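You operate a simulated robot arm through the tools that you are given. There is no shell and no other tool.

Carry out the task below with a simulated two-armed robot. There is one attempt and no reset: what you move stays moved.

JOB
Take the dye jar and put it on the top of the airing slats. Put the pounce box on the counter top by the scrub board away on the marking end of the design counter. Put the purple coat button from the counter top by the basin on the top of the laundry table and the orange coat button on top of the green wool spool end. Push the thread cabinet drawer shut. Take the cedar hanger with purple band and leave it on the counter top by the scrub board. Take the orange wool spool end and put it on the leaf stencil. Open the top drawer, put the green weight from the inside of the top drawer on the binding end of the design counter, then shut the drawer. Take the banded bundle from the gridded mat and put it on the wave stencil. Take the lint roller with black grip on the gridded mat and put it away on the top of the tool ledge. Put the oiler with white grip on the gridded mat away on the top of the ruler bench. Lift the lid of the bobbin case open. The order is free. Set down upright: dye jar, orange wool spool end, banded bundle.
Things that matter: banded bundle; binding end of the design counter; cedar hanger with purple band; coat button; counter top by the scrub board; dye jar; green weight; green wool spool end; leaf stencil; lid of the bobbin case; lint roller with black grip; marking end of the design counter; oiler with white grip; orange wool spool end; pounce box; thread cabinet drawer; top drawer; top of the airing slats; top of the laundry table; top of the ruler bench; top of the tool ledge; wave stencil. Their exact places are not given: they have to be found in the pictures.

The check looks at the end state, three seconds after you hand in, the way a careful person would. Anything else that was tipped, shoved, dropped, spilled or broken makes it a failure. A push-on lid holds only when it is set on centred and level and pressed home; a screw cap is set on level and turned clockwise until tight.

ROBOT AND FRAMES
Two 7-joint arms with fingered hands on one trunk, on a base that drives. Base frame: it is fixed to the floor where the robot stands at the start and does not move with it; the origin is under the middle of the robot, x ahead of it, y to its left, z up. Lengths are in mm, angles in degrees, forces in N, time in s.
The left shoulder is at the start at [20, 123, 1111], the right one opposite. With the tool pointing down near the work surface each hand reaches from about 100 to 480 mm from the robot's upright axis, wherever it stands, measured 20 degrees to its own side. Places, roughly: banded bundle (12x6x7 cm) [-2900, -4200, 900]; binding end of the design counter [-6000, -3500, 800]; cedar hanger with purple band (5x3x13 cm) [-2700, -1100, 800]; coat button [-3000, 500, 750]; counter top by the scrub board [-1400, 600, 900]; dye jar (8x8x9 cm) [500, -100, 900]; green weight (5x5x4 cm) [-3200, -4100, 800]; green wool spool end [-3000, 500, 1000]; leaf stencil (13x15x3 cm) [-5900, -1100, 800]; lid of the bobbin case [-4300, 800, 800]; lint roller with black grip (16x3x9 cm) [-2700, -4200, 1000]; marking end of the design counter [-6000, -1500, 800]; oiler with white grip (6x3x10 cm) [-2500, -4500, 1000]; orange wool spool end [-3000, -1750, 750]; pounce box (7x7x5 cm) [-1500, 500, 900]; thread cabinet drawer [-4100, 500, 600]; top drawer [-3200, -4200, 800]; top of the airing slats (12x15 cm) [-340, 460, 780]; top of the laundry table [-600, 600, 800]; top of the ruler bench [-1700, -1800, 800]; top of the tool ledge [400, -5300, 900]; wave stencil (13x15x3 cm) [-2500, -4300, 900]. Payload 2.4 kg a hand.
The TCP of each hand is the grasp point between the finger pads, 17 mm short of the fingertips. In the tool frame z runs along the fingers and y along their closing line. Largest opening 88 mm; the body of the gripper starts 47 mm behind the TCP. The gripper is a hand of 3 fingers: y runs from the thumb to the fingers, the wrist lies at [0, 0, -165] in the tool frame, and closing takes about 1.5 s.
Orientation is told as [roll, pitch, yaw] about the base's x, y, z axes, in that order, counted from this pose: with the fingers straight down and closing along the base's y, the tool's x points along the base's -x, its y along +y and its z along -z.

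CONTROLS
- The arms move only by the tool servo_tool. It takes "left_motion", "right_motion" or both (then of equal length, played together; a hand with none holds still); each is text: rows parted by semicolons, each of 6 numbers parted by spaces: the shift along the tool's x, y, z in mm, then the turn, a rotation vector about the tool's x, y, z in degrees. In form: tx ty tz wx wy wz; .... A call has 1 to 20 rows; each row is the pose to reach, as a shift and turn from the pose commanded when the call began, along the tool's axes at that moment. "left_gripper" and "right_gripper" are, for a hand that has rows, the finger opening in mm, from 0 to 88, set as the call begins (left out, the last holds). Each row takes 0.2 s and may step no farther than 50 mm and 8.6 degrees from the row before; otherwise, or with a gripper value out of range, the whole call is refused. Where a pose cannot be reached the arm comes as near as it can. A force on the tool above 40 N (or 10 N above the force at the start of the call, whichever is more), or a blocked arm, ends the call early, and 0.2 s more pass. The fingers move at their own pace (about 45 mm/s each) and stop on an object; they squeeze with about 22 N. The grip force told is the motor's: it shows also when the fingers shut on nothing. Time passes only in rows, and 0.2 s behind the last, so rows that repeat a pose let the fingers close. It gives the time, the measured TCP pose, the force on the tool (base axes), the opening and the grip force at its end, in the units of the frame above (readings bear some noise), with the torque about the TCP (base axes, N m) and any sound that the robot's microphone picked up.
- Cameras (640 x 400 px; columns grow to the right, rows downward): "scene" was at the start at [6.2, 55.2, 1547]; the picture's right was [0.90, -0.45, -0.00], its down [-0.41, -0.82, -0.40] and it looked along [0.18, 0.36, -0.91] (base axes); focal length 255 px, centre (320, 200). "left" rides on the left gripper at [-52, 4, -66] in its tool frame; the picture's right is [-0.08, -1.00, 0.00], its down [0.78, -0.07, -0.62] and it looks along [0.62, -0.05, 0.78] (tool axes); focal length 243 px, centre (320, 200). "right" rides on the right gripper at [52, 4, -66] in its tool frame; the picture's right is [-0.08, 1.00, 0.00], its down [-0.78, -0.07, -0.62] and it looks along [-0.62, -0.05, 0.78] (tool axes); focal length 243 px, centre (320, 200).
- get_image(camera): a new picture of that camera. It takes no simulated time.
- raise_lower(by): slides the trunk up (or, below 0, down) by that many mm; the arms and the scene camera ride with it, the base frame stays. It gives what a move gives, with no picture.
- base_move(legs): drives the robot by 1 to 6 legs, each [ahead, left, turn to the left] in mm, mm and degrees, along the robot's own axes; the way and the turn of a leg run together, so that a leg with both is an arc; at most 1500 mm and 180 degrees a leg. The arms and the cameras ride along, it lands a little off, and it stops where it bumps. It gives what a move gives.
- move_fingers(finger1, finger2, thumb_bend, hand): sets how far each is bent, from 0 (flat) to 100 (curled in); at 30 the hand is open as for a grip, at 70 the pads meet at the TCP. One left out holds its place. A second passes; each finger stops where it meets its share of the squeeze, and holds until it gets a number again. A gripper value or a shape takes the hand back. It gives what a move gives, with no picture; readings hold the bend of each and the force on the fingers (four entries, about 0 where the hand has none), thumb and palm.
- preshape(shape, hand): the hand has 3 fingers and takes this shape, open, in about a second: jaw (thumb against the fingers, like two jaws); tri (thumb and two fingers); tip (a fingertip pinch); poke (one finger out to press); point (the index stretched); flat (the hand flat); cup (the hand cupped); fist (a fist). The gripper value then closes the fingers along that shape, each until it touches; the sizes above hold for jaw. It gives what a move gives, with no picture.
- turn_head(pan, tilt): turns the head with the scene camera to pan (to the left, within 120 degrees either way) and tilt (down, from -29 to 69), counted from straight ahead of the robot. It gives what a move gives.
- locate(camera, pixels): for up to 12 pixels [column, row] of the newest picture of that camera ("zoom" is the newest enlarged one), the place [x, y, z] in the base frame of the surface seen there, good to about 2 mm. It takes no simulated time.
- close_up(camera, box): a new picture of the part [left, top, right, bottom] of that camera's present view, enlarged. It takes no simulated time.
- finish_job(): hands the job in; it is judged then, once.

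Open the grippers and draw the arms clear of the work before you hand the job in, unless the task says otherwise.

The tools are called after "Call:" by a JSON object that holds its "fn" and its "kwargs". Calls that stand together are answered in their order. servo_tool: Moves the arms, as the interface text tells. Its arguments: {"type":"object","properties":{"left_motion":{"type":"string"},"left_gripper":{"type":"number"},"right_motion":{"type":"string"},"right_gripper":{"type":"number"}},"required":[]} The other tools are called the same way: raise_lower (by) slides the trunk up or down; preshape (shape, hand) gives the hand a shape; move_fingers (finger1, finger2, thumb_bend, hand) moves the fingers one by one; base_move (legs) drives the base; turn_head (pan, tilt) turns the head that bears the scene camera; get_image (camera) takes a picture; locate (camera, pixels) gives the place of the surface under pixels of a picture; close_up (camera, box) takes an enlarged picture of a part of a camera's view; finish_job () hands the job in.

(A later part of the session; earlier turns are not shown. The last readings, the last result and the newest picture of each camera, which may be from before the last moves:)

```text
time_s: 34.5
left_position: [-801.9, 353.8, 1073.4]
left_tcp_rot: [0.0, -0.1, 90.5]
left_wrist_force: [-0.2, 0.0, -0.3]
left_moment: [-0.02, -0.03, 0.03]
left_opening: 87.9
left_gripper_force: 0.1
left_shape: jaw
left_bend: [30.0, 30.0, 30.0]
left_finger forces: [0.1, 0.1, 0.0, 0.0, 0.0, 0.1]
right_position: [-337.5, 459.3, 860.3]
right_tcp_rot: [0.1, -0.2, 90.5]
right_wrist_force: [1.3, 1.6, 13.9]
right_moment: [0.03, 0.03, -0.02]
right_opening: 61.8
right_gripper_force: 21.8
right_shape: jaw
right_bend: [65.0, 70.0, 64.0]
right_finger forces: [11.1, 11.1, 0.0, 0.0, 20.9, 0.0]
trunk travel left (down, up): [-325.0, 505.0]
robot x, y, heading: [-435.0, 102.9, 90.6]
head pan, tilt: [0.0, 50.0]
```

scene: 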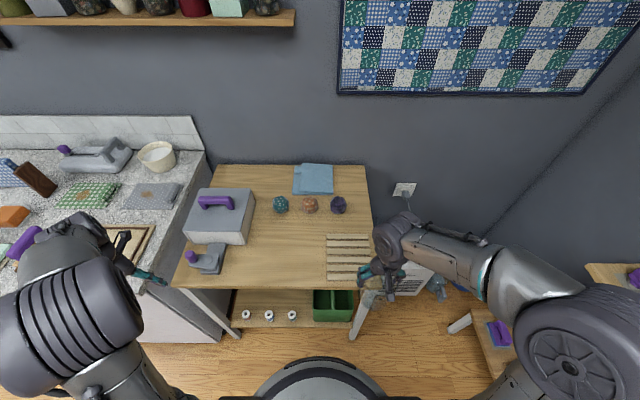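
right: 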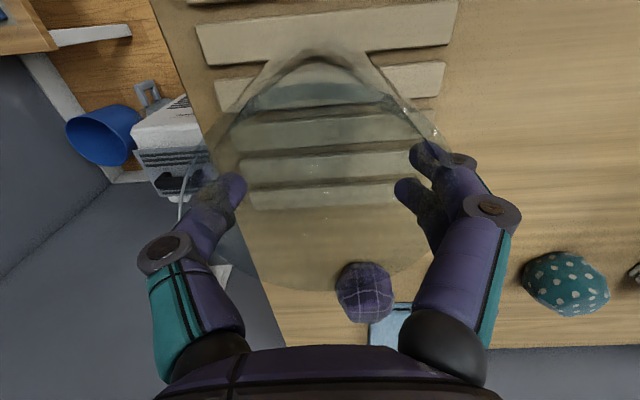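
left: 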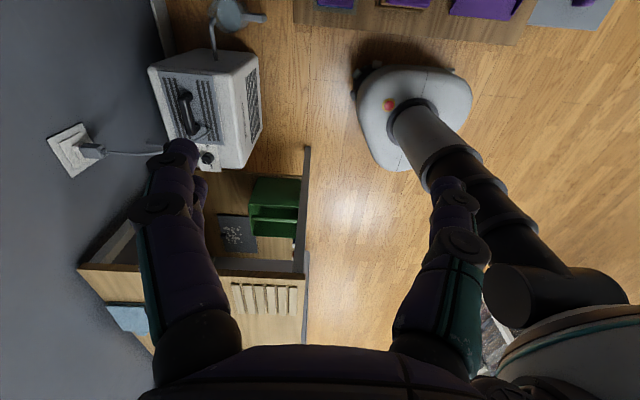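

The jar is set down (upward force about 14 N). I ease up 1 mm, open the fingers and rise clear.

Call:
{"fn": "servo_tool", "kwargs": {"right_motion": "0 0 -1.5 0 0 0; 0 0 -1.5 0 0 0"}}

Call:
{"fn": "servo_tool", "kwargs": {"right_motion": "0 0 0 0 0 0; 0 0 0 0 0 0; 0 0 0 0 0 0; 0 0 0 0 0 0; 0 0 0 0 0 0; 0 0 -20 0 0 0; 0 0 -60 0 0 0; 0 0 -100 0 0 0; 0 0 -150 0 0 0; 0 0 -150 0 0 0", "right_gripper": 88}}

Call:
{"fn": "get_image", "kwargs": {"camera": "right"}}

Call:
{"fn": "get_image", "kwargs": {"camera": "scene"}}

```text
time_s: 35.1
left_position: [-803.0, 353.1, 1074.0]
left_tcp_rot: [-0.1, 0.0, 90.5]
left_wrist_force: [-0.4, -1.0, 0.6]
left_moment: [-0.04, 0.03, 0.01]
left_opening: 87.9
left_gripper_force: 0.0
left_shape: jaw
left_bend: [30.0, 30.0, 30.0]
left_finger forces: [0.0, 0.1, 0.0, 0.0, 0.0, 0.0]
right_position: [-338.0, 457.5, 859.8]
right_tcp_rot: [0.0, -0.2, 90.5]
right_wrist_force: [0.9, 0.5, 4.9]
right_moment: [0.02, 0.02, 0.03]
right_opening: 61.9
right_gripper_force: 22.2
right_shape: jaw
right_bend: [65.0, 70.0, 64.0]
right_finger forces: [11.3, 11.3, 0.0, 0.1, 21.0, 0.0]
trunk travel left (down, up): [-325.0, 505.0]
robot x, y, heading: [-436.9, 98.8, 90.6]
head pan, tilt: [0.0, 50.0]
```

```text
time_s: 37.3
left_position: [-802.6, 353.3, 1074.0]
left_tcp_rot: [0.0, 0.0, 90.5]
left_wrist_force: [0.7, 0.4, -0.2]
left_moment: [0.02, 0.05, 0.0]
left_opening: 88.0
left_gripper_force: 0.0
left_shape: jaw
left_bend: [30.0, 30.0, 30.0]
left_finger forces: [0.0, 0.0, 0.1, 0.0, 0.1, 0.0]
right_position: [-340.0, 459.9, 1011.6]
right_tcp_rot: [0.1, -0.1, 90.6]
right_wrist_force: [0.8, 0.8, -0.1]
right_moment: [0.0, 0.03, 0.02]
right_opening: 87.9
right_gripper_force: 0.1
right_shape: jaw
right_bend: [30.0, 30.0, 30.0]
right_finger forces: [0.0, 0.1, 0.0, 0.1, 0.0, 0.0]
trunk travel left (down, up): [-325.0, 505.0]
robot x, y, heading: [-435.5, 100.1, 90.3]
head pan, tilt: [0.0, 50.0]
```

```text
taken
```

right: 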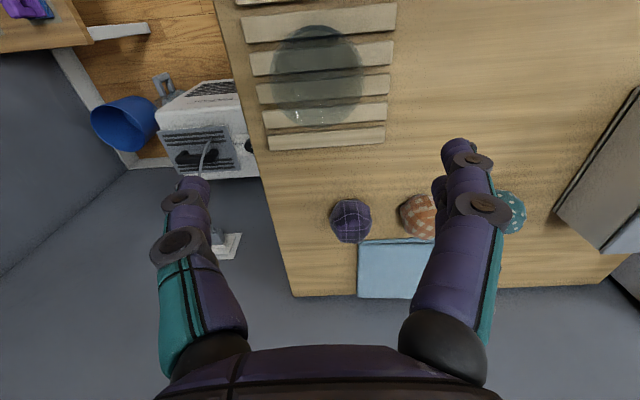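

```text
taken
```

scene: 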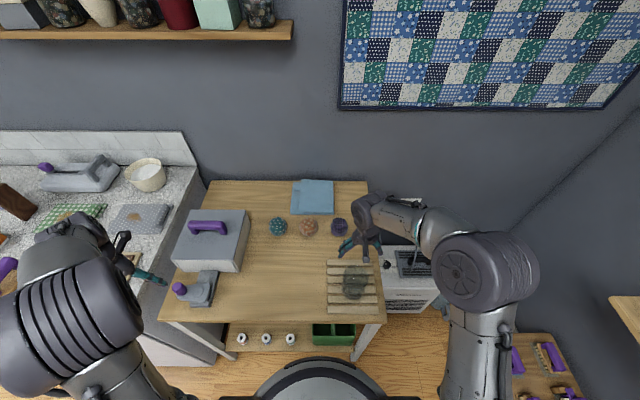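

The jar stands upright on the slats. I back off 100 mm and slide left along the counter toward the scrub-board area, then look at it.

Call:
{"fn": "base_move", "kwargs": {"legs": [[-120, 0, -0.5], [0, 1000, 0]]}}

Call:
{"fn": "get_image", "kwargs": {"camera": "scene"}}

```text
time_s: 43.3
left_position: [-1787.8, 230.9, 1074.6]
left_tcp_rot: [0.0, -0.1, 90.2]
left_wrist_force: [-0.7, -0.2, -0.7]
left_moment: [0.0, 0.02, 0.01]
left_opening: 88.1
left_gripper_force: 0.1
left_shape: jaw
left_bend: [30.0, 30.0, 30.0]
left_finger forces: [0.0, 0.0, 0.1, 0.1, 0.0, 0.0]
right_position: [-1323.0, 334.3, 1010.0]
right_tcp_rot: [0.0, -0.1, 90.2]
right_wrist_force: [-0.2, 0.1, -0.4]
right_moment: [0.0, 0.02, 0.01]
right_opening: 87.8
right_gripper_force: 0.1
right_shape: jaw
right_bend: [30.0, 30.0, 30.0]
right_finger forces: [0.0, 0.0, 0.1, 0.0, 0.0, 0.0]
trunk travel left (down, up): [-325.0, 505.0]
robot x, y, heading: [-1420.1, -24.2, 90.1]
head pan, tilt: [0.0, 50.0]
```

```text
taken
```

scene: 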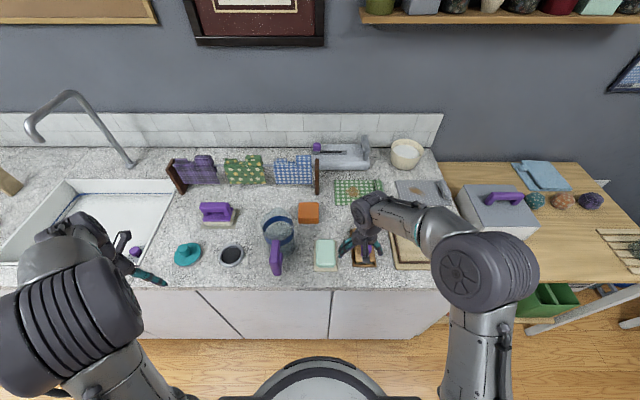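

I zoom into the counter to identify the pounce box, the scrub board and the purple coat button near the basin.

Call:
{"fn": "close_up", "kwargs": {"camera": "scene", "box": [160, 140, 320, 290]}}

Call:
{"fn": "close_up", "kwargs": {"camera": "scene", "box": [300, 130, 460, 280]}}

Call:
{"fn": "close_up", "kwargs": {"camera": "scene", "box": [0, 90, 200, 290]}}

```text
2.67 times, centred on (240, 215) of scene
```

zoom: 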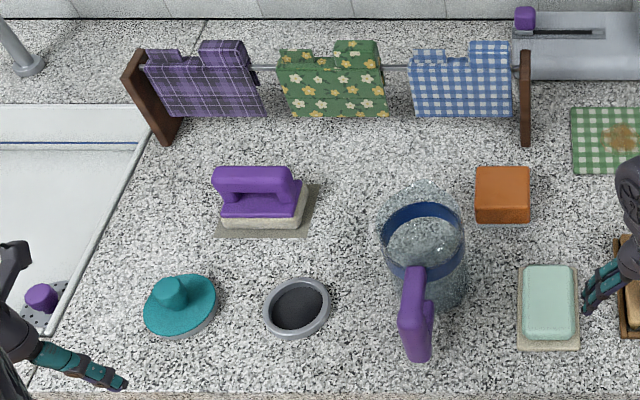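

```text
2.67 times, centred on (380, 205) of scene
```

zoom: 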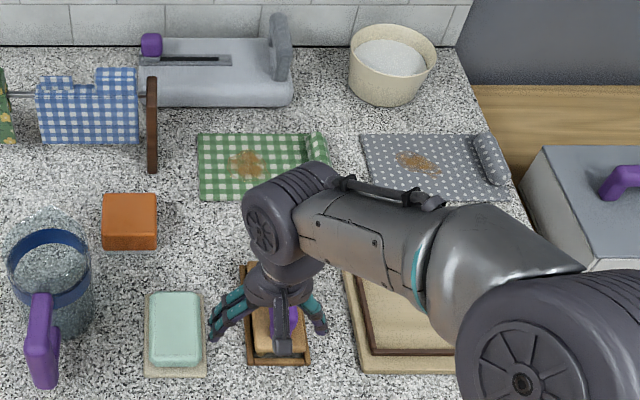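

```text
2.00 times, centred on (100, 190) of scene
```

zoom: 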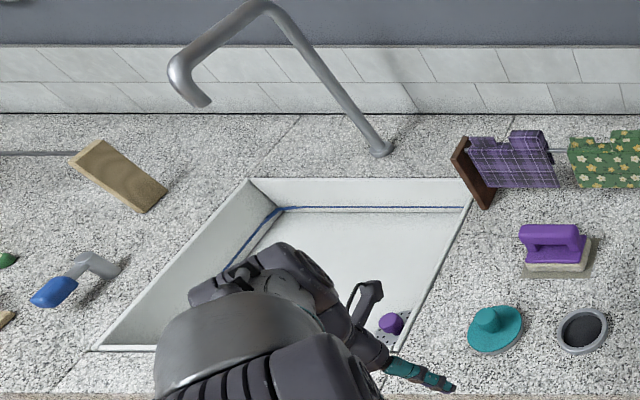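

Candidates for the pounce box: teal knobbed thing (187, 254), dark dish (232, 257), orange block (308, 212). I locate them all.

Call:
{"fn": "locate", "kwargs": {"camera": "scene", "pixels": [[187, 252], [232, 257], [308, 212], [308, 205], [279, 235], [325, 255], [217, 212], [250, 285], [135, 251], [410, 245], [360, 187], [250, 215]]}}

Call:
{"fn": "get_image", "kwargs": {"camera": "right"}}

Call:
{"fn": "get_image", "kwargs": {"camera": "left"}}

```text
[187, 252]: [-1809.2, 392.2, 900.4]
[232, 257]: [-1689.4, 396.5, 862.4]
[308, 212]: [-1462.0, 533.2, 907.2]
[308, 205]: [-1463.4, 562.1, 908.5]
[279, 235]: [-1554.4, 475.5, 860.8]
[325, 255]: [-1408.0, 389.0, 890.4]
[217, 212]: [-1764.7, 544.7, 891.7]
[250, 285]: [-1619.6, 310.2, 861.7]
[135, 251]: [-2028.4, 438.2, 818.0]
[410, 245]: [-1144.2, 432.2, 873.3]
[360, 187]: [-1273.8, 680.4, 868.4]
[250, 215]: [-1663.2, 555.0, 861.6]
```

```text
taken
```

right: 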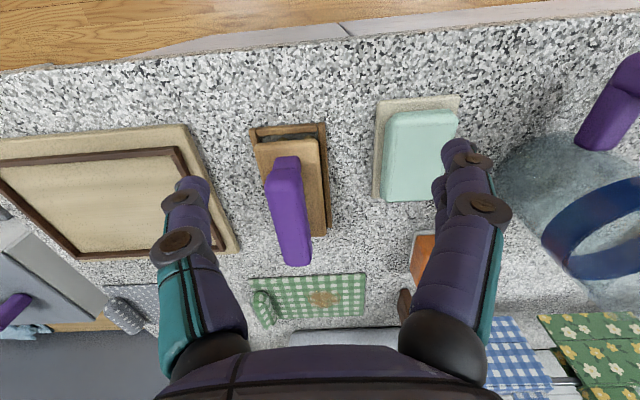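

```text
taken
```

left: 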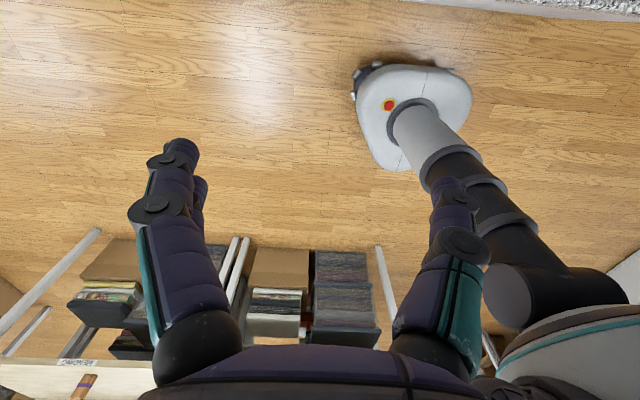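

The orange block at about [-1463, 548], top z≈908 above the counter at 861.6, fits the pounce box size. I zoom in to verify.

Call:
{"fn": "close_up", "kwargs": {"camera": "scene", "box": [288, 190, 328, 230]}}

Call:
{"fn": "locate", "kwargs": {"camera": "scene", "pixels": [[300, 205], [317, 205], [300, 219], [317, 219], [298, 212], [320, 212], [308, 203], [308, 222], [320, 185], [330, 240]]}}

```text
10.00 times, centred on (308, 210) of scene
```

zoom: 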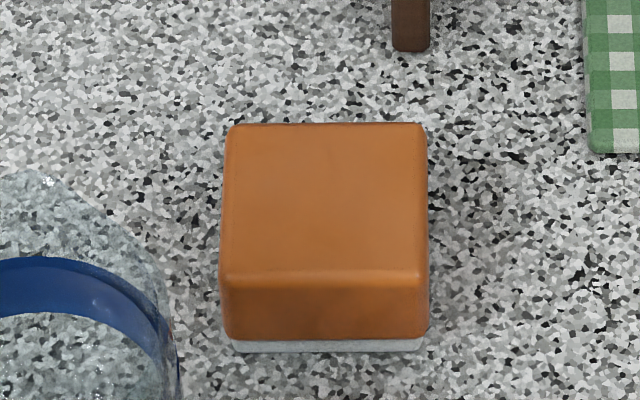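

```text
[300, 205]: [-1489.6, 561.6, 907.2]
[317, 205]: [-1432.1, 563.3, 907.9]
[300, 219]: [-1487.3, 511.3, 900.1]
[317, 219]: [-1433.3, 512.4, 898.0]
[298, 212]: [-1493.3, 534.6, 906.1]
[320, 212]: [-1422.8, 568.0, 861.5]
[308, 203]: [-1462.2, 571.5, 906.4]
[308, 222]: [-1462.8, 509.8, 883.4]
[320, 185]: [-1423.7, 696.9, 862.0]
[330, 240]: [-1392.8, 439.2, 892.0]
```

This is the pounce box (about x −1495…−1430, y 510…575). Before choosing an order I survey the room with the head.

Call:
{"fn": "turn_head", "kwargs": {"pan": 50, "tilt": 25}}

Call:
{"fn": "get_image", "kwargs": {"camera": "scene"}}

Call:
{"fn": "turn_head", "kwargs": {"pan": 115, "tilt": 20}}

Call:
{"fn": "get_image", "kwargs": {"camera": "scene"}}

Call:
{"fn": "turn_head", "kwargs": {"pan": -118, "tilt": 20}}

Call:
{"fn": "get_image", "kwargs": {"camera": "scene"}}

```text
time_s: 44.4
left_position: [-1787.8, 231.3, 1073.5]
left_tcp_rot: [0.0, 0.1, 90.2]
left_wrist_force: [0.1, 0.4, 0.2]
left_moment: [0.02, 0.01, 0.02]
left_opening: 87.8
left_gripper_force: 0.1
left_shape: jaw
left_bend: [30.0, 30.0, 30.0]
left_finger forces: [0.1, 0.1, 0.0, 0.0, 0.0, 0.1]
right_position: [-1323.4, 333.3, 1010.4]
right_tcp_rot: [0.1, -0.1, 90.3]
right_wrist_force: [-0.5, -0.2, 0.7]
right_moment: [0.0, 0.02, 0.0]
right_opening: 88.0
right_gripper_force: 0.0
right_shape: jaw
right_bend: [30.0, 30.0, 30.0]
right_finger forces: [0.0, 0.1, 0.0, 0.1, 0.0, 0.0]
trunk travel left (down, up): [-325.0, 505.0]
robot x, y, heading: [-1422.0, -23.9, 90.1]
head pan, tilt: [50.0, 25.0]
```

```text
taken
```

scene: 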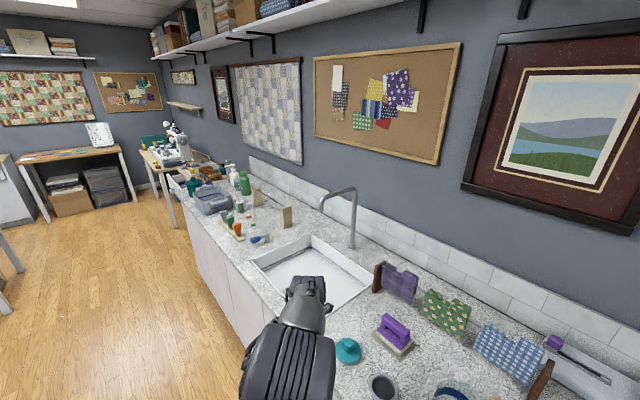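

```text
time_s: 45.8
left_position: [-1786.6, 230.8, 1074.8]
left_tcp_rot: [0.0, 0.1, 90.2]
left_wrist_force: [0.5, 0.9, 0.0]
left_moment: [-0.01, 0.0, -0.02]
left_opening: 88.1
left_gripper_force: 0.2
left_shape: jaw
left_bend: [30.0, 30.0, 30.0]
left_finger forces: [0.0, 0.1, 0.0, 0.0, 0.0, 0.1]
right_position: [-1324.1, 334.2, 1010.3]
right_tcp_rot: [0.2, 0.0, 90.1]
right_wrist_force: [-0.3, 0.3, 0.5]
right_moment: [0.02, 0.02, 0.02]
right_opening: 87.9
right_gripper_force: 0.1
right_shape: jaw
right_bend: [30.0, 30.0, 30.0]
right_finger forces: [0.0, 0.0, 0.0, 0.0, 0.1, 0.0]
trunk travel left (down, up): [-325.0, 505.0]
robot x, y, heading: [-1421.8, -24.0, 90.0]
head pan, tilt: [115.0, 20.0]
```

```text
taken
```

scene: 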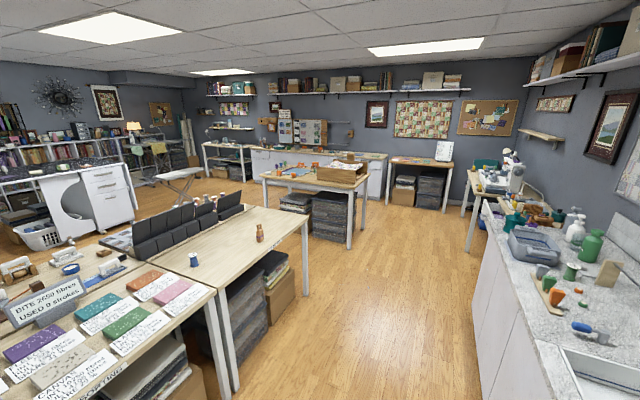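

```text
time_s: 49.1
left_position: [-1786.7, 230.9, 1074.7]
left_tcp_rot: [-0.1, 0.0, 90.2]
left_wrist_force: [0.4, 0.2, 0.1]
left_moment: [-0.01, 0.01, -0.02]
left_opening: 87.7
left_gripper_force: 0.1
left_shape: jaw
left_bend: [30.0, 30.0, 30.0]
left_finger forces: [0.0, 0.0, 0.0, 0.0, 0.0, 0.0]
right_position: [-1324.4, 334.9, 1011.1]
right_tcp_rot: [0.1, -0.1, 90.3]
right_wrist_force: [0.6, 0.5, -0.2]
right_moment: [-0.01, 0.02, 0.03]
right_opening: 87.8
right_gripper_force: 0.0
right_shape: jaw
right_bend: [30.0, 30.0, 30.0]
right_finger forces: [0.0, 0.0, 0.1, 0.1, 0.0, 0.0]
trunk travel left (down, up): [-325.0, 505.0]
robot x, y, heading: [-1423.9, -26.1, 90.1]
head pan, tilt: [-118.0, 20.0]
```

```text
taken
```

scene: 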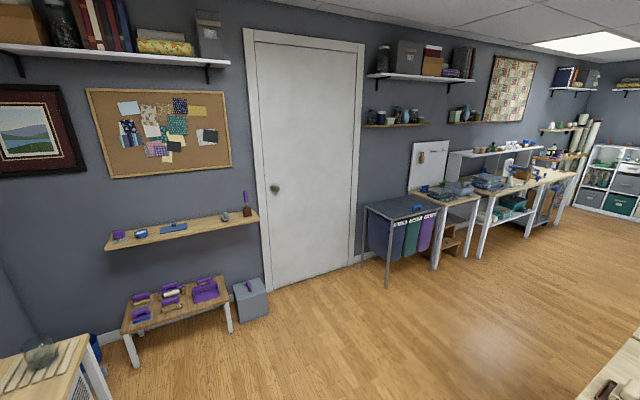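

The middle holds islands of tables. I return to the 115° view and locate table corners/legs to build a floor map.

Call:
{"fn": "turn_head", "kwargs": {"pan": 115, "tilt": 20}}

Call:
{"fn": "get_image", "kwargs": {"camera": "scene"}}

Call:
{"fn": "locate", "kwargs": {"camera": "scene", "pixels": [[237, 395], [306, 265], [349, 248], [263, 176], [362, 190], [470, 250], [445, 213], [388, 195], [212, 288], [260, 235], [150, 265], [135, 210]]}}

Call:
{"fn": "locate", "kwargs": {"camera": "scene", "pixels": [[320, 300], [400, 330], [490, 330], [540, 300], [480, 380], [420, 250], [330, 270], [200, 185], [190, 165], [530, 225], [547, 250], [580, 330]]}}

```text
time_s: 52.4
left_position: [-1786.7, 230.5, 1073.9]
left_tcp_rot: [0.0, 0.0, 90.1]
left_wrist_force: [0.8, 0.2, 0.3]
left_moment: [0.01, 0.02, -0.04]
left_opening: 87.9
left_gripper_force: 0.1
left_shape: jaw
left_bend: [30.0, 30.0, 30.0]
left_finger forces: [0.1, 0.0, 0.0, 0.1, 0.0, 0.0]
right_position: [-1322.6, 333.5, 1010.4]
right_tcp_rot: [0.1, -0.1, 90.2]
right_wrist_force: [0.8, 0.6, -0.1]
right_moment: [0.01, -0.04, 0.0]
right_opening: 87.8
right_gripper_force: 0.0
right_shape: jaw
right_bend: [30.0, 30.0, 30.0]
right_finger forces: [0.0, 0.0, 0.1, 0.0, 0.0, 0.1]
trunk travel left (down, up): [-325.0, 505.0]
robot x, y, heading: [-1421.9, -22.8, 90.0]
head pan, tilt: [115.0, 20.0]
```

```text
taken
```

scene: 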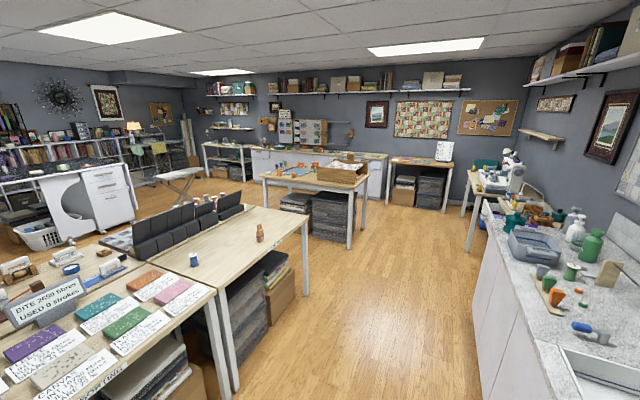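

```text
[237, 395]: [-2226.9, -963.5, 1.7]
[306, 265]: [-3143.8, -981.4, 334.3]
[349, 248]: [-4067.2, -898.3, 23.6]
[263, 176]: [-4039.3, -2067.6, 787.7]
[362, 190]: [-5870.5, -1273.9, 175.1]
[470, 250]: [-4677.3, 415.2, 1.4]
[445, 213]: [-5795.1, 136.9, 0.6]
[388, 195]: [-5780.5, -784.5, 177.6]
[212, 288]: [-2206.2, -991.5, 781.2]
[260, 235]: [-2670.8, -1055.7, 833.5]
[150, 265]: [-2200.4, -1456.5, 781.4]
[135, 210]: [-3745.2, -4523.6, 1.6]
```

```text
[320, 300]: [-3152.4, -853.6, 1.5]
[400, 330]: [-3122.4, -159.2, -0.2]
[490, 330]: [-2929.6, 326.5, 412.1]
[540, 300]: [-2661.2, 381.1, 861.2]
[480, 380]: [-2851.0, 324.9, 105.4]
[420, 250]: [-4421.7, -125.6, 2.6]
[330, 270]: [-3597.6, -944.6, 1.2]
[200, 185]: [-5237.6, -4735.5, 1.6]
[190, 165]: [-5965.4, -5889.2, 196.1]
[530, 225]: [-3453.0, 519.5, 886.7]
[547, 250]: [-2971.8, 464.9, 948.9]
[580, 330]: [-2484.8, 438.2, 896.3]
```

Corridor between counter (face y≈325) and the island (edge y≈−960) is clear. The hanger stands near [-2670, -1056]. I back up 150 mm, slide left 1500 mm to the basin area and look.

Call:
{"fn": "base_move", "kwargs": {"legs": [[-150, 0, 0], [0, 1480, 0]]}}

Call:
{"fn": "turn_head", "kwargs": {"pan": 0, "tilt": 45}}

Call:
{"fn": "get_image", "kwargs": {"camera": "scene"}}

```text
time_s: 60.8
left_position: [-3287.4, 82.9, 1073.7]
left_tcp_rot: [0.0, 0.0, 90.0]
left_wrist_force: [0.1, -0.7, 0.3]
left_moment: [0.03, 0.02, 0.0]
left_opening: 87.9
left_gripper_force: 0.0
left_shape: jaw
left_bend: [30.0, 30.0, 30.0]
left_finger forces: [0.0, 0.0, 0.0, 0.1, 0.0, 0.0]
right_position: [-2823.4, 184.7, 1010.4]
right_tcp_rot: [0.1, -0.2, 90.0]
right_wrist_force: [0.0, -0.1, 0.2]
right_moment: [0.0, -0.05, -0.01]
right_opening: 88.1
right_gripper_force: 0.0
right_shape: jaw
right_bend: [30.0, 30.0, 30.0]
right_finger forces: [0.0, 0.1, 0.1, 0.0, 0.0, 0.0]
trunk travel left (down, up): [-325.0, 505.0]
robot x, y, heading: [-2918.0, -174.4, 89.9]
head pan, tilt: [115.0, 20.0]
```

```text
time_s: 62.8
left_position: [-3286.1, 83.8, 1074.7]
left_tcp_rot: [0.1, -0.1, 90.0]
left_wrist_force: [0.1, -0.5, -0.3]
left_moment: [0.02, 0.0, -0.04]
left_opening: 88.1
left_gripper_force: 0.1
left_shape: jaw
left_bend: [30.0, 30.0, 30.0]
left_finger forces: [0.0, 0.1, 0.1, 0.0, 0.1, 0.1]
right_position: [-2822.5, 185.0, 1010.7]
right_tcp_rot: [0.2, -0.1, 89.9]
right_wrist_force: [0.3, -0.6, -0.1]
right_moment: [-0.02, -0.02, -0.01]
right_opening: 87.9
right_gripper_force: 0.1
right_shape: jaw
right_bend: [30.0, 30.0, 30.0]
right_finger forces: [0.0, 0.0, 0.1, 0.1, 0.0, 0.0]
trunk travel left (down, up): [-325.0, 505.0]
robot x, y, heading: [-2918.6, -172.8, 89.9]
head pan, tilt: [0.0, 45.0]
```

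```text
taken
```

scene: 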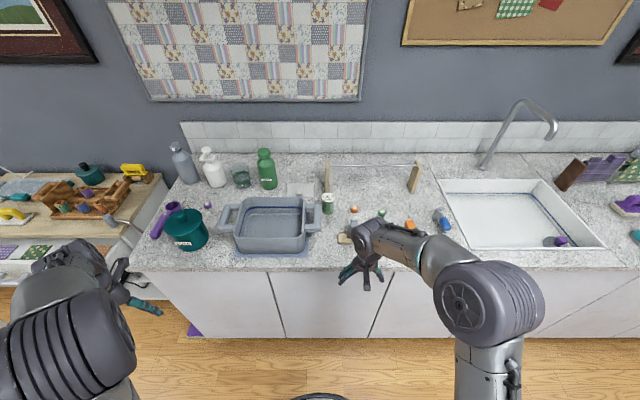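

The grey basin is at (270, 222). I zoom in on it and its neighbours to find the buttons and the green spool.

Call:
{"fn": "close_up", "kwargs": {"camera": "scene", "box": [140, 140, 300, 270]}}

Call:
{"fn": "close_up", "kwargs": {"camera": "scene", "box": [280, 150, 460, 280]}}

Call:
{"fn": "close_up", "kwargs": {"camera": "scene", "box": [0, 150, 170, 280]}}

```text
3.08 times, centred on (220, 205) of scene
```

zoom: 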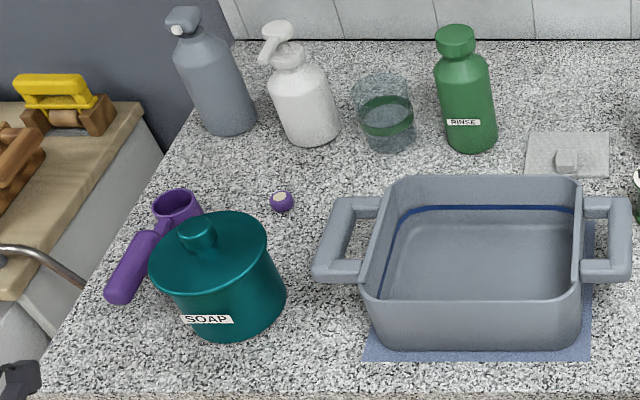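

```text
3.08 times, centred on (370, 215) of scene
```

zoom: 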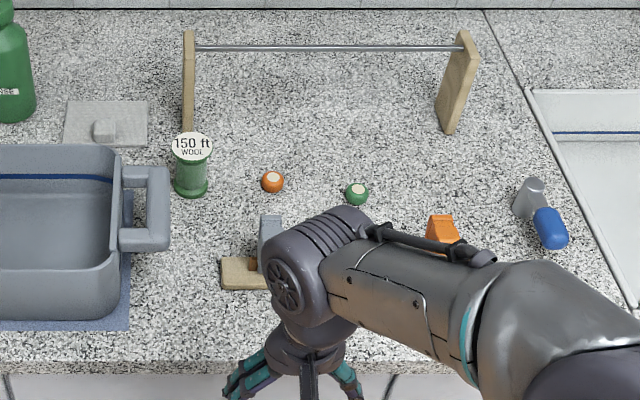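

```text
3.08 times, centred on (85, 215) of scene
```

zoom: 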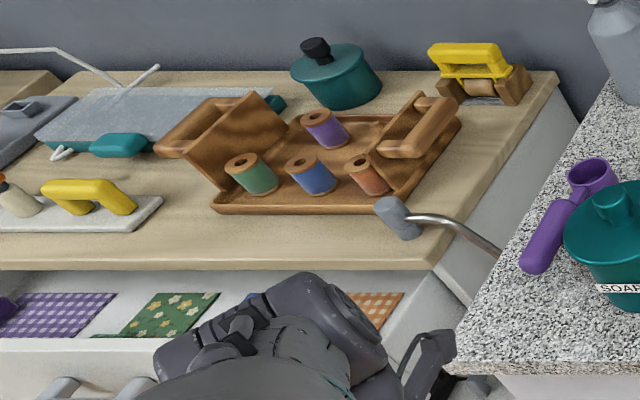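

The purple button is at (208, 206) near the basin, the orange one at (354, 209), and the green wool spool with the "150 ft WOOL" end at (328, 200). I locate them.

Call:
{"fn": "locate", "kwargs": {"camera": "scene", "pixels": [[208, 205], [208, 209], [354, 208], [354, 212], [329, 197], [328, 208], [323, 197], [334, 197], [382, 212], [339, 235], [210, 225], [200, 220]]}}

Call:
{"fn": "close_up", "kwargs": {"camera": "scene", "box": [310, 185, 370, 225]}}

Call:
{"fn": "close_up", "kwargs": {"camera": "scene", "box": [180, 185, 240, 225]}}

```text
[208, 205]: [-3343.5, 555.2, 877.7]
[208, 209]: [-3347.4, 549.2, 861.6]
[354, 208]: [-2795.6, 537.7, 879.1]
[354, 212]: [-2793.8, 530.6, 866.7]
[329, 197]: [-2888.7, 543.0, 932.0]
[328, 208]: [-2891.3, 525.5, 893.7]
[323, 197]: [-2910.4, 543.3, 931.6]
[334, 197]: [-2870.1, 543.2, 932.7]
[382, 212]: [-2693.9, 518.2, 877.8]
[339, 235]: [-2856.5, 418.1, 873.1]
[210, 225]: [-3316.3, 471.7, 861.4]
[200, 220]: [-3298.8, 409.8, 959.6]
```

```text
10.00 times, centred on (340, 205) of scene
```

zoom: 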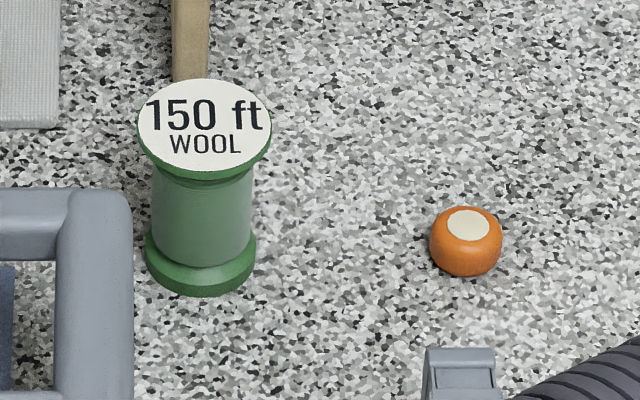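

```text
10.00 times, centred on (210, 205) of scene
```

zoom: 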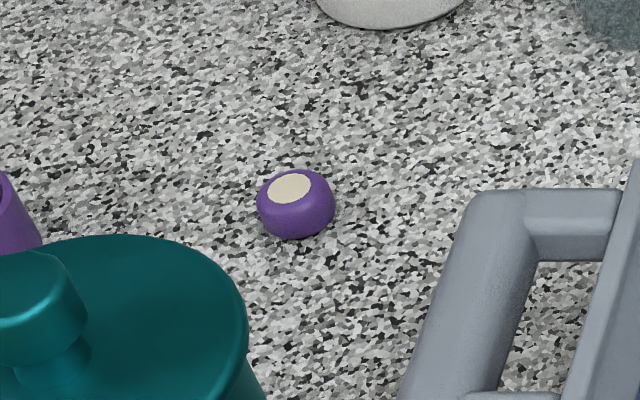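

I have all positions: orange button centre ≈[-2795, 541], spool end ≈[-2889, 543, 932], purple button ≈[-3344, 558]. I drive up to the counter and bring the right hand over the orange button.

Call:
{"fn": "base_move", "kwargs": {"legs": [[270, 0, 0]]}}

Call:
{"fn": "get_image", "kwargs": {"camera": "right"}}

Call:
{"fn": "get_image", "kwargs": {"camera": "scene"}}

```text
time_s: 64.7
left_position: [-3287.6, 354.9, 1075.1]
left_tcp_rot: [-0.1, 0.1, 90.1]
left_wrist_force: [-0.3, 0.1, -0.7]
left_moment: [-0.03, -0.03, 0.0]
left_opening: 87.9
left_gripper_force: 0.0
left_shape: jaw
left_bend: [30.0, 30.0, 30.0]
left_finger forces: [0.1, 0.1, 0.1, 0.1, 0.1, 0.1]
right_position: [-2824.1, 457.6, 1009.9]
right_tcp_rot: [0.1, 0.1, 90.1]
right_wrist_force: [0.1, 0.2, 0.3]
right_moment: [0.02, -0.05, 0.0]
right_opening: 88.1
right_gripper_force: 0.0
right_shape: jaw
right_bend: [30.0, 30.0, 30.0]
right_finger forces: [0.0, 0.1, 0.0, 0.0, 0.1, 0.0]
trunk travel left (down, up): [-325.0, 505.0]
robot x, y, heading: [-2920.9, 98.2, 90.3]
head pan, tilt: [0.0, 45.0]
```

```text
taken
```

right: 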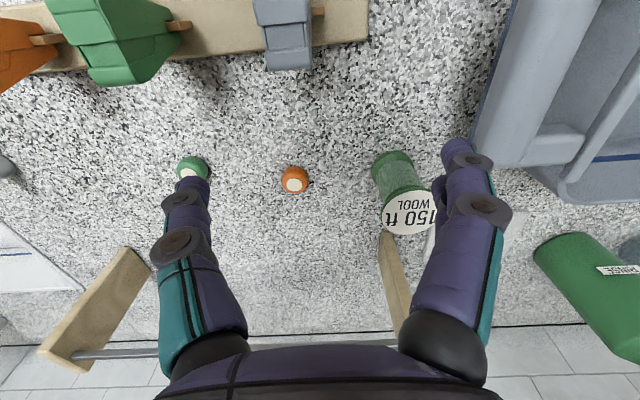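

```text
taken
```

scene: 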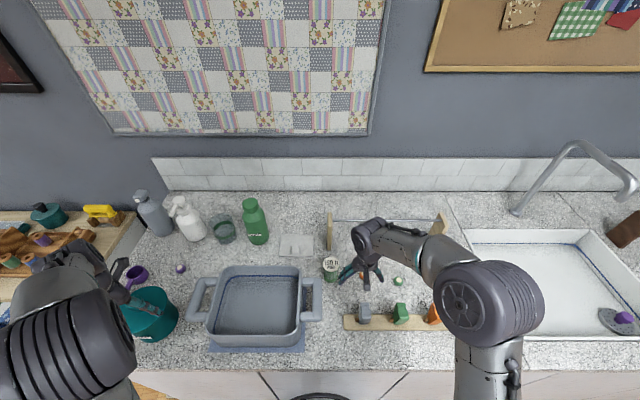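

I refine with the hand camera: locate the orange button, the spool and the rod rack behind them, which the hand must not touch.

Call:
{"fn": "locate", "kwargs": {"camera": "right", "pixels": [[293, 181], [294, 172], [283, 176], [306, 180], [400, 212], [390, 222], [430, 205], [120, 352], [130, 255], [392, 240], [60, 360], [193, 168]]}}

Call:
{"fn": "close_up", "kwargs": {"camera": "scene", "box": [310, 190, 470, 310]}}

```text
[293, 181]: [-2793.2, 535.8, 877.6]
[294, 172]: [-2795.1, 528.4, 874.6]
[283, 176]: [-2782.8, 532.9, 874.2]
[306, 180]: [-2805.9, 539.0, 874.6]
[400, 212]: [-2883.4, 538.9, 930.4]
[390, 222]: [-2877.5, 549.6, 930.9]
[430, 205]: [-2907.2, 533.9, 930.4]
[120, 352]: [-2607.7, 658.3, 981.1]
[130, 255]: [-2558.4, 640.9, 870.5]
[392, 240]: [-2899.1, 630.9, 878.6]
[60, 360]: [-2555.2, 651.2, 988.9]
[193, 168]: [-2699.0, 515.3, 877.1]
```

```text
3.33 times, centred on (390, 250) of scene
```

zoom: 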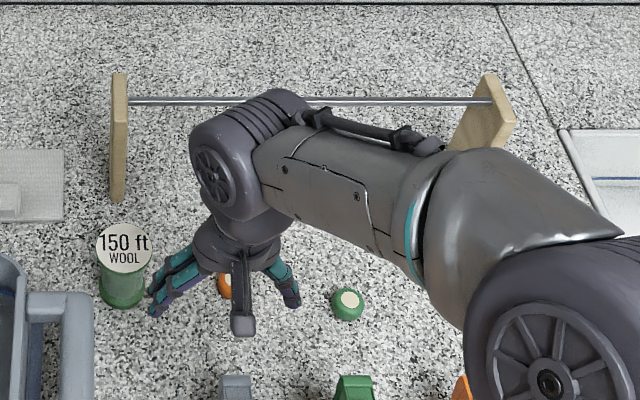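

I move above the orange button at [-2794.5, 538], fingers set to 55 mm, and stop about 30 mm above grasp height to check.

Call:
{"fn": "servo_tool", "kwargs": {"right_motion": "-27 -10 0 0 0 0; -54 -20 0 0 0 0; -80 -29 0 0 0 0; -80 -29 40 0 0 0; -80 -29 80 0 0 0; -80 -29 95 0 0 0; -80 -29 95 0 0 0", "right_gripper": 55}}

Call:
{"fn": "get_image", "kwargs": {"camera": "right"}}

```text
time_s: 66.3
left_position: [-3287.4, 354.0, 1072.7]
left_tcp_rot: [0.0, 0.1, 90.1]
left_wrist_force: [0.1, 0.1, -1.4]
left_moment: [0.0, -0.04, -0.02]
left_opening: 87.6
left_gripper_force: 0.1
left_shape: jaw
left_bend: [30.0, 30.0, 30.0]
left_finger forces: [0.0, 0.0, 0.0, 0.1, 0.1, 0.1]
right_position: [-2794.3, 536.2, 916.7]
right_tcp_rot: [0.1, -0.2, 90.2]
right_wrist_force: [-1.0, -0.3, 0.9]
right_moment: [0.02, -0.03, -0.01]
right_opening: 55.4
right_gripper_force: 0.0
right_shape: jaw
right_bend: [71.0, 71.0, 69.0]
right_finger forces: [0.0, 0.0, 0.0, 0.0, 0.1, 0.1]
trunk travel left (down, up): [-325.0, 505.0]
robot x, y, heading: [-2921.8, 94.4, 90.3]
head pan, tilt: [0.0, 45.0]
```

```text
taken
```

right: 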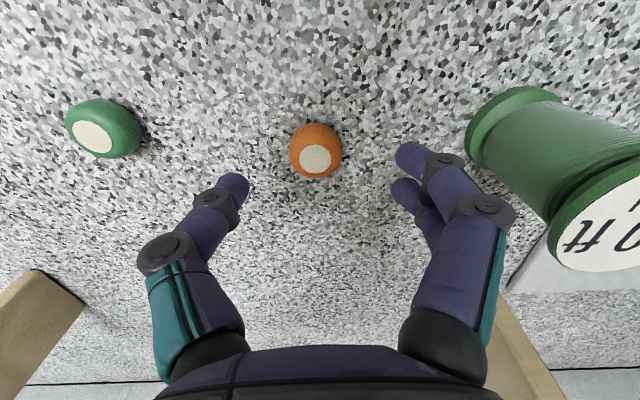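

In this view the TCP axis meets the button height at row ~141; the button is at (316, 150), so I shift 5 mm further and 2 mm sideways, and lower to z≈882.

Call:
{"fn": "servo_tool", "kwargs": {"right_motion": "-5 -2 0 0 0 0; -5 -2 15 0 0 0; -5 -2 28 0 0 0; -5 -2 34 0 0 0; -5 -2 34 0 0 0"}}

Call:
{"fn": "get_image", "kwargs": {"camera": "right"}}

```text
time_s: 67.5
left_position: [-3287.5, 353.1, 1073.5]
left_tcp_rot: [0.0, 0.0, 90.2]
left_wrist_force: [-0.3, -0.6, 1.0]
left_moment: [0.0, 0.02, 0.02]
left_opening: 88.1
left_gripper_force: 0.1
left_shape: jaw
left_bend: [30.0, 30.0, 30.0]
left_finger forces: [0.0, 0.1, 0.0, 0.1, 0.0, 0.0]
right_position: [-2793.7, 543.5, 881.6]
right_tcp_rot: [0.1, -0.1, 90.1]
right_wrist_force: [-0.7, -0.3, -0.5]
right_moment: [0.01, 0.04, 0.02]
right_opening: 55.3
right_gripper_force: 0.0
right_shape: jaw
right_bend: [71.0, 71.0, 69.0]
right_finger forces: [0.1, 0.0, 0.0, 0.0, 0.0, 0.1]
trunk travel left (down, up): [-325.0, 505.0]
robot x, y, heading: [-2921.4, 96.7, 90.0]
head pan, tilt: [0.0, 45.0]
```

```text
taken
```

right: 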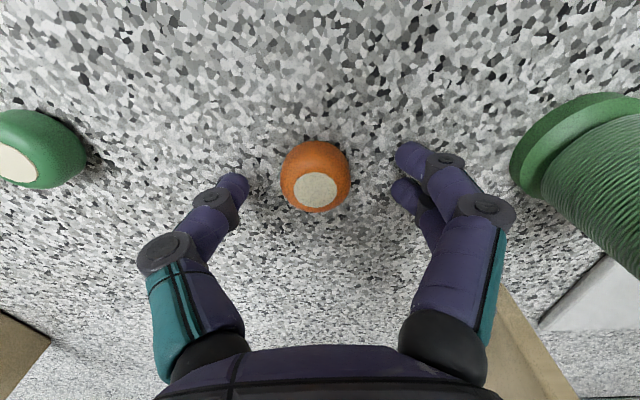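

The button is centred between the fingers. I close to grip it.

Call:
{"fn": "servo_tool", "kwargs": {"right_motion": "0 -2 1 0 0 0; 0 -2 1 0 0 0; 0 -2 1 0 0 0; 0 -2 1 0 0 0; 0 -2 1 0 0 0; 0 -2 1 0 0 0; 0 -2 1 0 0 0", "right_gripper": 10}}

Call:
{"fn": "get_image", "kwargs": {"camera": "right"}}

```text
time_s: 69.1
left_position: [-3287.6, 351.9, 1074.2]
left_tcp_rot: [0.0, 0.0, 90.1]
left_wrist_force: [0.3, 0.2, 0.0]
left_moment: [-0.02, 0.0, -0.02]
left_opening: 88.1
left_gripper_force: 0.1
left_shape: jaw
left_bend: [30.0, 30.0, 30.0]
left_finger forces: [0.0, 0.1, 0.0, 0.0, 0.0, 0.1]
right_position: [-2791.1, 542.0, 881.6]
right_tcp_rot: [0.1, -0.1, 90.1]
right_wrist_force: [1.2, 0.8, -0.6]
right_moment: [0.03, 0.02, -0.04]
right_opening: 18.5
right_gripper_force: 22.0
right_shape: jaw
right_bend: [73.0, 73.0, 70.0]
right_finger forces: [10.4, 9.7, 0.0, 0.1, 19.5, 0.0]
trunk travel left (down, up): [-325.0, 505.0]
robot x, y, heading: [-2921.8, 96.5, 90.0]
head pan, tilt: [0.0, 45.0]
```

```text
taken
```

right: 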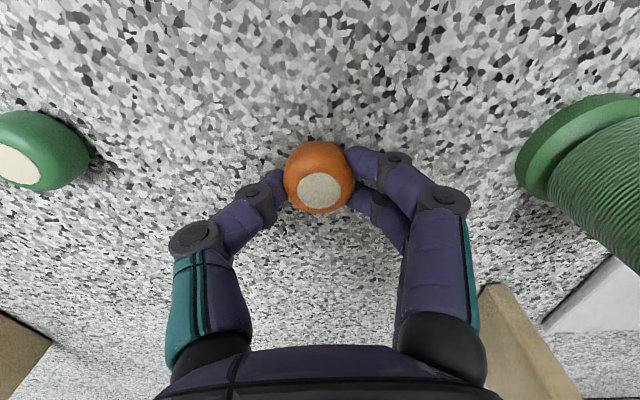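

The orange button is gripped. I lift it 100 mm and carry it over the spool end at [-2890, 542].

Call:
{"fn": "servo_tool", "kwargs": {"right_motion": "0 0 -30 0 0 0; 0 0 -65 0 0 0; 0 0 -100 0 0 0; 0 35 -100 0 0 0; 0 70 -100 0 0 0; -2 99 -100 0 0 0; -2 99 -90 0 0 0; -2 99 -80 0 0 0; -2 99 -80 0 0 0"}}

Call:
{"fn": "get_image", "kwargs": {"camera": "right"}}

Call:
{"fn": "close_up", "kwargs": {"camera": "scene", "box": [280, 190, 420, 300]}}

```text
time_s: 71.1
left_position: [-3286.8, 352.7, 1073.8]
left_tcp_rot: [0.1, 0.0, 90.1]
left_wrist_force: [-0.2, -0.5, 0.1]
left_moment: [0.03, 0.02, 0.02]
left_opening: 87.9
left_gripper_force: 0.1
left_shape: jaw
left_bend: [30.0, 30.0, 30.0]
left_finger forces: [0.0, 0.0, 0.0, 0.0, 0.0, 0.0]
right_position: [-2891.8, 543.6, 961.7]
right_tcp_rot: [0.2, 0.0, 90.1]
right_wrist_force: [-0.1, 0.1, -0.6]
right_moment: [0.03, -0.02, -0.02]
right_opening: 18.4
right_gripper_force: 22.1
right_shape: jaw
right_bend: [73.0, 73.0, 70.0]
right_finger forces: [10.4, 10.0, 0.1, 0.1, 19.4, 0.0]
trunk travel left (down, up): [-325.0, 505.0]
robot x, y, heading: [-2922.5, 98.0, 90.4]
head pan, tilt: [0.0, 45.0]
```

```text
taken
```

right: 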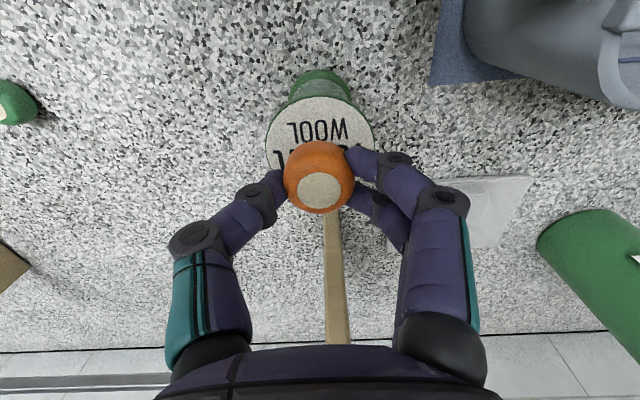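

```text
3.64 times, centred on (350, 245) of scene
```

zoom: 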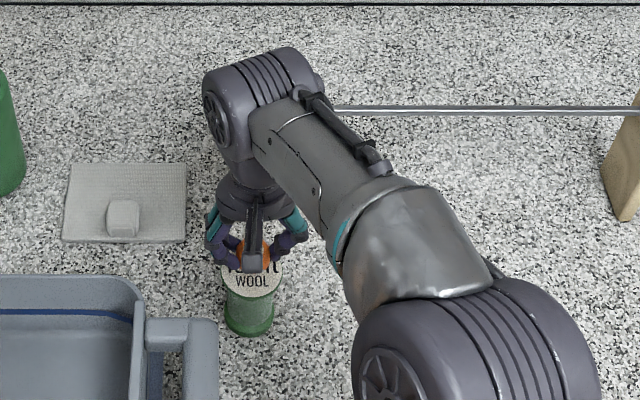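

The button is centred over the spool's disc. I lower it gently until contact.

Call:
{"fn": "servo_tool", "kwargs": {"right_motion": "0 0 5 0 0 0; 0 0 8 0 0 0; 0 0 9.5 0 0 0; 0 0 9.5 0 0 0"}}

Call:
{"fn": "servo_tool", "kwargs": {"right_motion": "0 0 0.7 0 0 0; 0 0 1.4 0 0 0; 0 0 1.4 0 0 0"}}

```text
time_s: 72.1
left_position: [-3288.3, 352.7, 1073.4]
left_tcp_rot: [0.1, 0.0, 90.1]
left_wrist_force: [-0.1, 0.1, 0.4]
left_moment: [0.01, -0.02, 0.01]
left_opening: 87.8
left_gripper_force: 0.0
left_shape: jaw
left_bend: [30.0, 30.0, 30.0]
left_finger forces: [0.0, 0.1, 0.0, 0.0, 0.0, 0.0]
right_position: [-2891.4, 542.8, 951.7]
right_tcp_rot: [0.1, -0.1, 90.1]
right_wrist_force: [-0.4, 0.0, -0.8]
right_moment: [0.03, -0.01, -0.01]
right_opening: 18.6
right_gripper_force: 22.1
right_shape: jaw
right_bend: [73.0, 73.0, 70.0]
right_finger forces: [10.5, 10.0, 0.1, 0.0, 19.4, 0.1]
trunk travel left (down, up): [-325.0, 505.0]
robot x, y, heading: [-2923.5, 95.0, 90.3]
head pan, tilt: [0.0, 45.0]
```

```text
time_s: 72.9
left_position: [-3287.3, 353.0, 1073.9]
left_tcp_rot: [-0.1, -0.1, 90.0]
left_wrist_force: [-0.2, -0.9, 0.0]
left_moment: [-0.02, -0.02, 0.0]
left_opening: 87.9
left_gripper_force: 0.0
left_shape: jaw
left_bend: [30.0, 30.0, 30.0]
left_finger forces: [0.0, 0.0, 0.0, 0.1, 0.0, 0.0]
right_position: [-2891.3, 542.4, 950.1]
right_tcp_rot: [0.2, -0.1, 90.1]
right_wrist_force: [-0.8, 0.6, -0.1]
right_moment: [0.01, -0.01, 0.0]
right_opening: 18.4
right_gripper_force: 22.3
right_shape: jaw
right_bend: [73.0, 73.0, 70.0]
right_finger forces: [10.4, 10.0, 0.0, 0.1, 19.4, 0.0]
trunk travel left (down, up): [-325.0, 505.0]
robot x, y, heading: [-2924.5, 95.5, 90.2]
head pan, tilt: [0.0, 45.0]
```

Still no contact; I continue down by another millimetre at a time.

Call:
{"fn": "servo_tool", "kwargs": {"right_motion": "0 0 0.7 0 0 0; 0 0 0.7 0 0 0; 0 0 1.4 0 0 0; 0 0 1.4 0 0 0"}}

Call:
{"fn": "get_image", "kwargs": {"camera": "right"}}

```text
time_s: 73.9
left_position: [-3288.5, 352.3, 1073.4]
left_tcp_rot: [0.0, 0.0, 90.1]
left_wrist_force: [0.4, -0.5, 1.4]
left_moment: [0.03, -0.01, 0.01]
left_opening: 88.0
left_gripper_force: 0.1
left_shape: jaw
left_bend: [30.0, 30.0, 30.0]
left_finger forces: [0.0, 0.1, 0.0, 0.0, 0.1, 0.2]
right_position: [-2891.0, 542.9, 949.8]
right_tcp_rot: [0.1, -0.1, 90.1]
right_wrist_force: [-0.4, -0.6, 2.7]
right_moment: [0.0, 0.02, 0.01]
right_opening: 18.6
right_gripper_force: 21.4
right_shape: jaw
right_bend: [73.0, 73.0, 70.0]
right_finger forces: [10.8, 10.4, 0.0, 0.0, 19.7, 0.0]
trunk travel left (down, up): [-325.0, 505.0]
robot x, y, heading: [-2922.3, 98.0, 90.2]
head pan, tilt: [0.0, 45.0]
```

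```text
taken
```

right: 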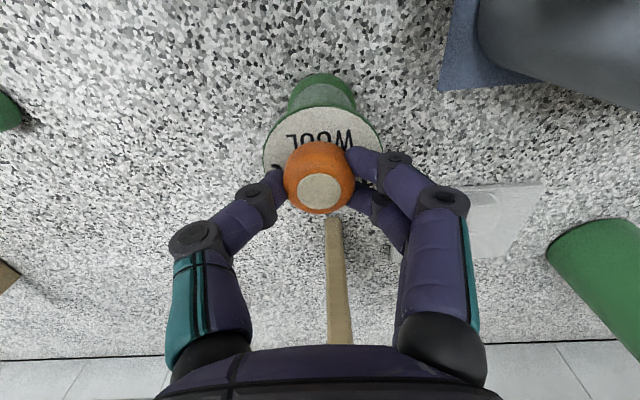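

Contact is felt (+3 N). I open the fingers and rise straight up.

Call:
{"fn": "servo_tool", "kwargs": {"right_motion": "0 0 0 0 0 0; 0 0 0 0 0 0; 0 0 0 0 0 0; 0 0 0 0 0 0; 0 0 -10 0 0 0; 0 0 -30 0 0 0; 0 0 -60 0 0 0; 0 0 -90 0 0 0; 0 0 -90 0 0 0", "right_gripper": 50}}

Call:
{"fn": "get_image", "kwargs": {"camera": "right"}}

```text
time_s: 75.9
left_position: [-3288.0, 352.8, 1073.5]
left_tcp_rot: [0.1, 0.0, 90.1]
left_wrist_force: [0.0, -0.6, -0.1]
left_moment: [-0.03, 0.0, 0.03]
left_opening: 88.0
left_gripper_force: 0.0
left_shape: jaw
left_bend: [30.0, 30.0, 30.0]
left_finger forces: [0.0, 0.0, 0.0, 0.0, 0.1, 0.1]
right_position: [-2890.9, 543.1, 1038.4]
right_tcp_rot: [0.0, -0.1, 90.2]
right_wrist_force: [-0.2, -0.1, -0.2]
right_moment: [0.02, -0.01, -0.01]
right_opening: 49.5
right_gripper_force: 0.1
right_shape: jaw
right_bend: [72.0, 72.0, 70.0]
right_finger forces: [0.0, 0.0, 0.0, 0.0, 0.0, 0.0]
trunk travel left (down, up): [-325.0, 505.0]
robot x, y, heading: [-2919.0, 95.8, 90.3]
head pan, tilt: [0.0, 45.0]
```

```text
taken
```

right: 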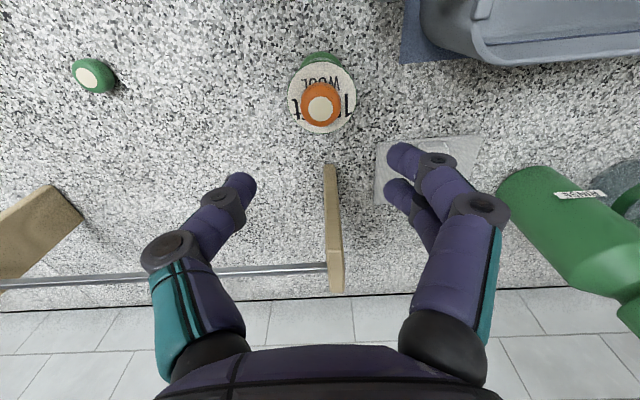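

The orange button rests on the spool's end. Next I shift left so the left hand can take the purple button.

Call:
{"fn": "base_move", "kwargs": {"legs": [[-150, 0, 0], [0, 285, 0], [150, 0, 0]]}}

Call:
{"fn": "get_image", "kwargs": {"camera": "scene"}}

Call:
{"fn": "get_image", "kwargs": {"camera": "left"}}

```text
time_s: 79.8
left_position: [-3572.3, 355.1, 1073.6]
left_tcp_rot: [0.1, 0.1, 89.8]
left_wrist_force: [-0.2, 0.5, 0.9]
left_moment: [-0.02, 0.0, -0.02]
left_opening: 87.8
left_gripper_force: 0.1
left_shape: jaw
left_bend: [30.0, 30.0, 30.0]
left_finger forces: [0.0, 0.0, 0.0, 0.0, 0.1, 0.0]
right_position: [-3173.7, 543.7, 1038.4]
right_tcp_rot: [0.1, 0.1, 89.9]
right_wrist_force: [0.6, 0.6, 0.2]
right_moment: [0.03, 0.0, -0.01]
right_opening: 49.7
right_gripper_force: 0.1
right_shape: jaw
right_bend: [72.0, 72.0, 70.0]
right_finger forces: [0.0, 0.0, 0.0, 0.0, 0.1, 0.1]
trunk travel left (down, up): [-325.0, 505.0]
robot x, y, heading: [-3208.3, 100.6, 89.7]
head pan, tilt: [0.0, 45.0]
```

```text
taken
```

scene: 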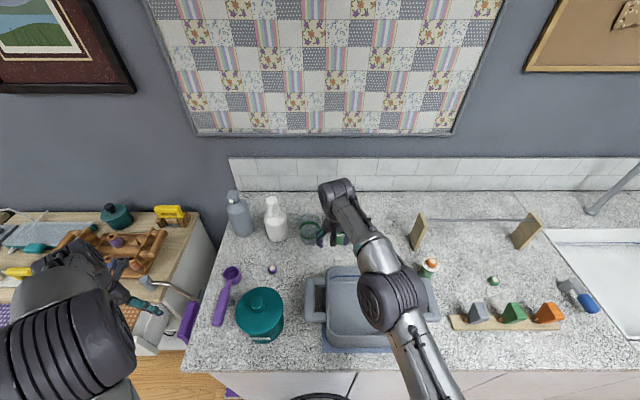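

```text
taken
```

left: 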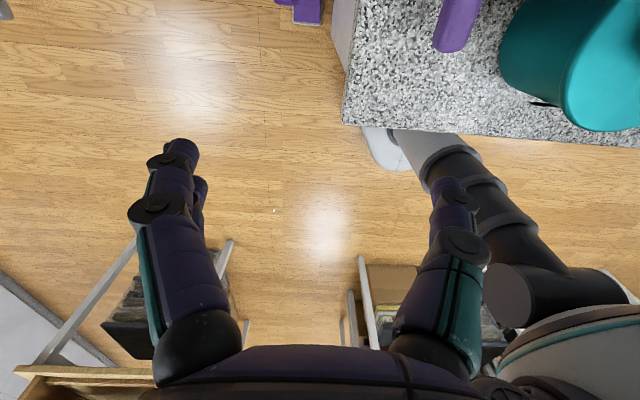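

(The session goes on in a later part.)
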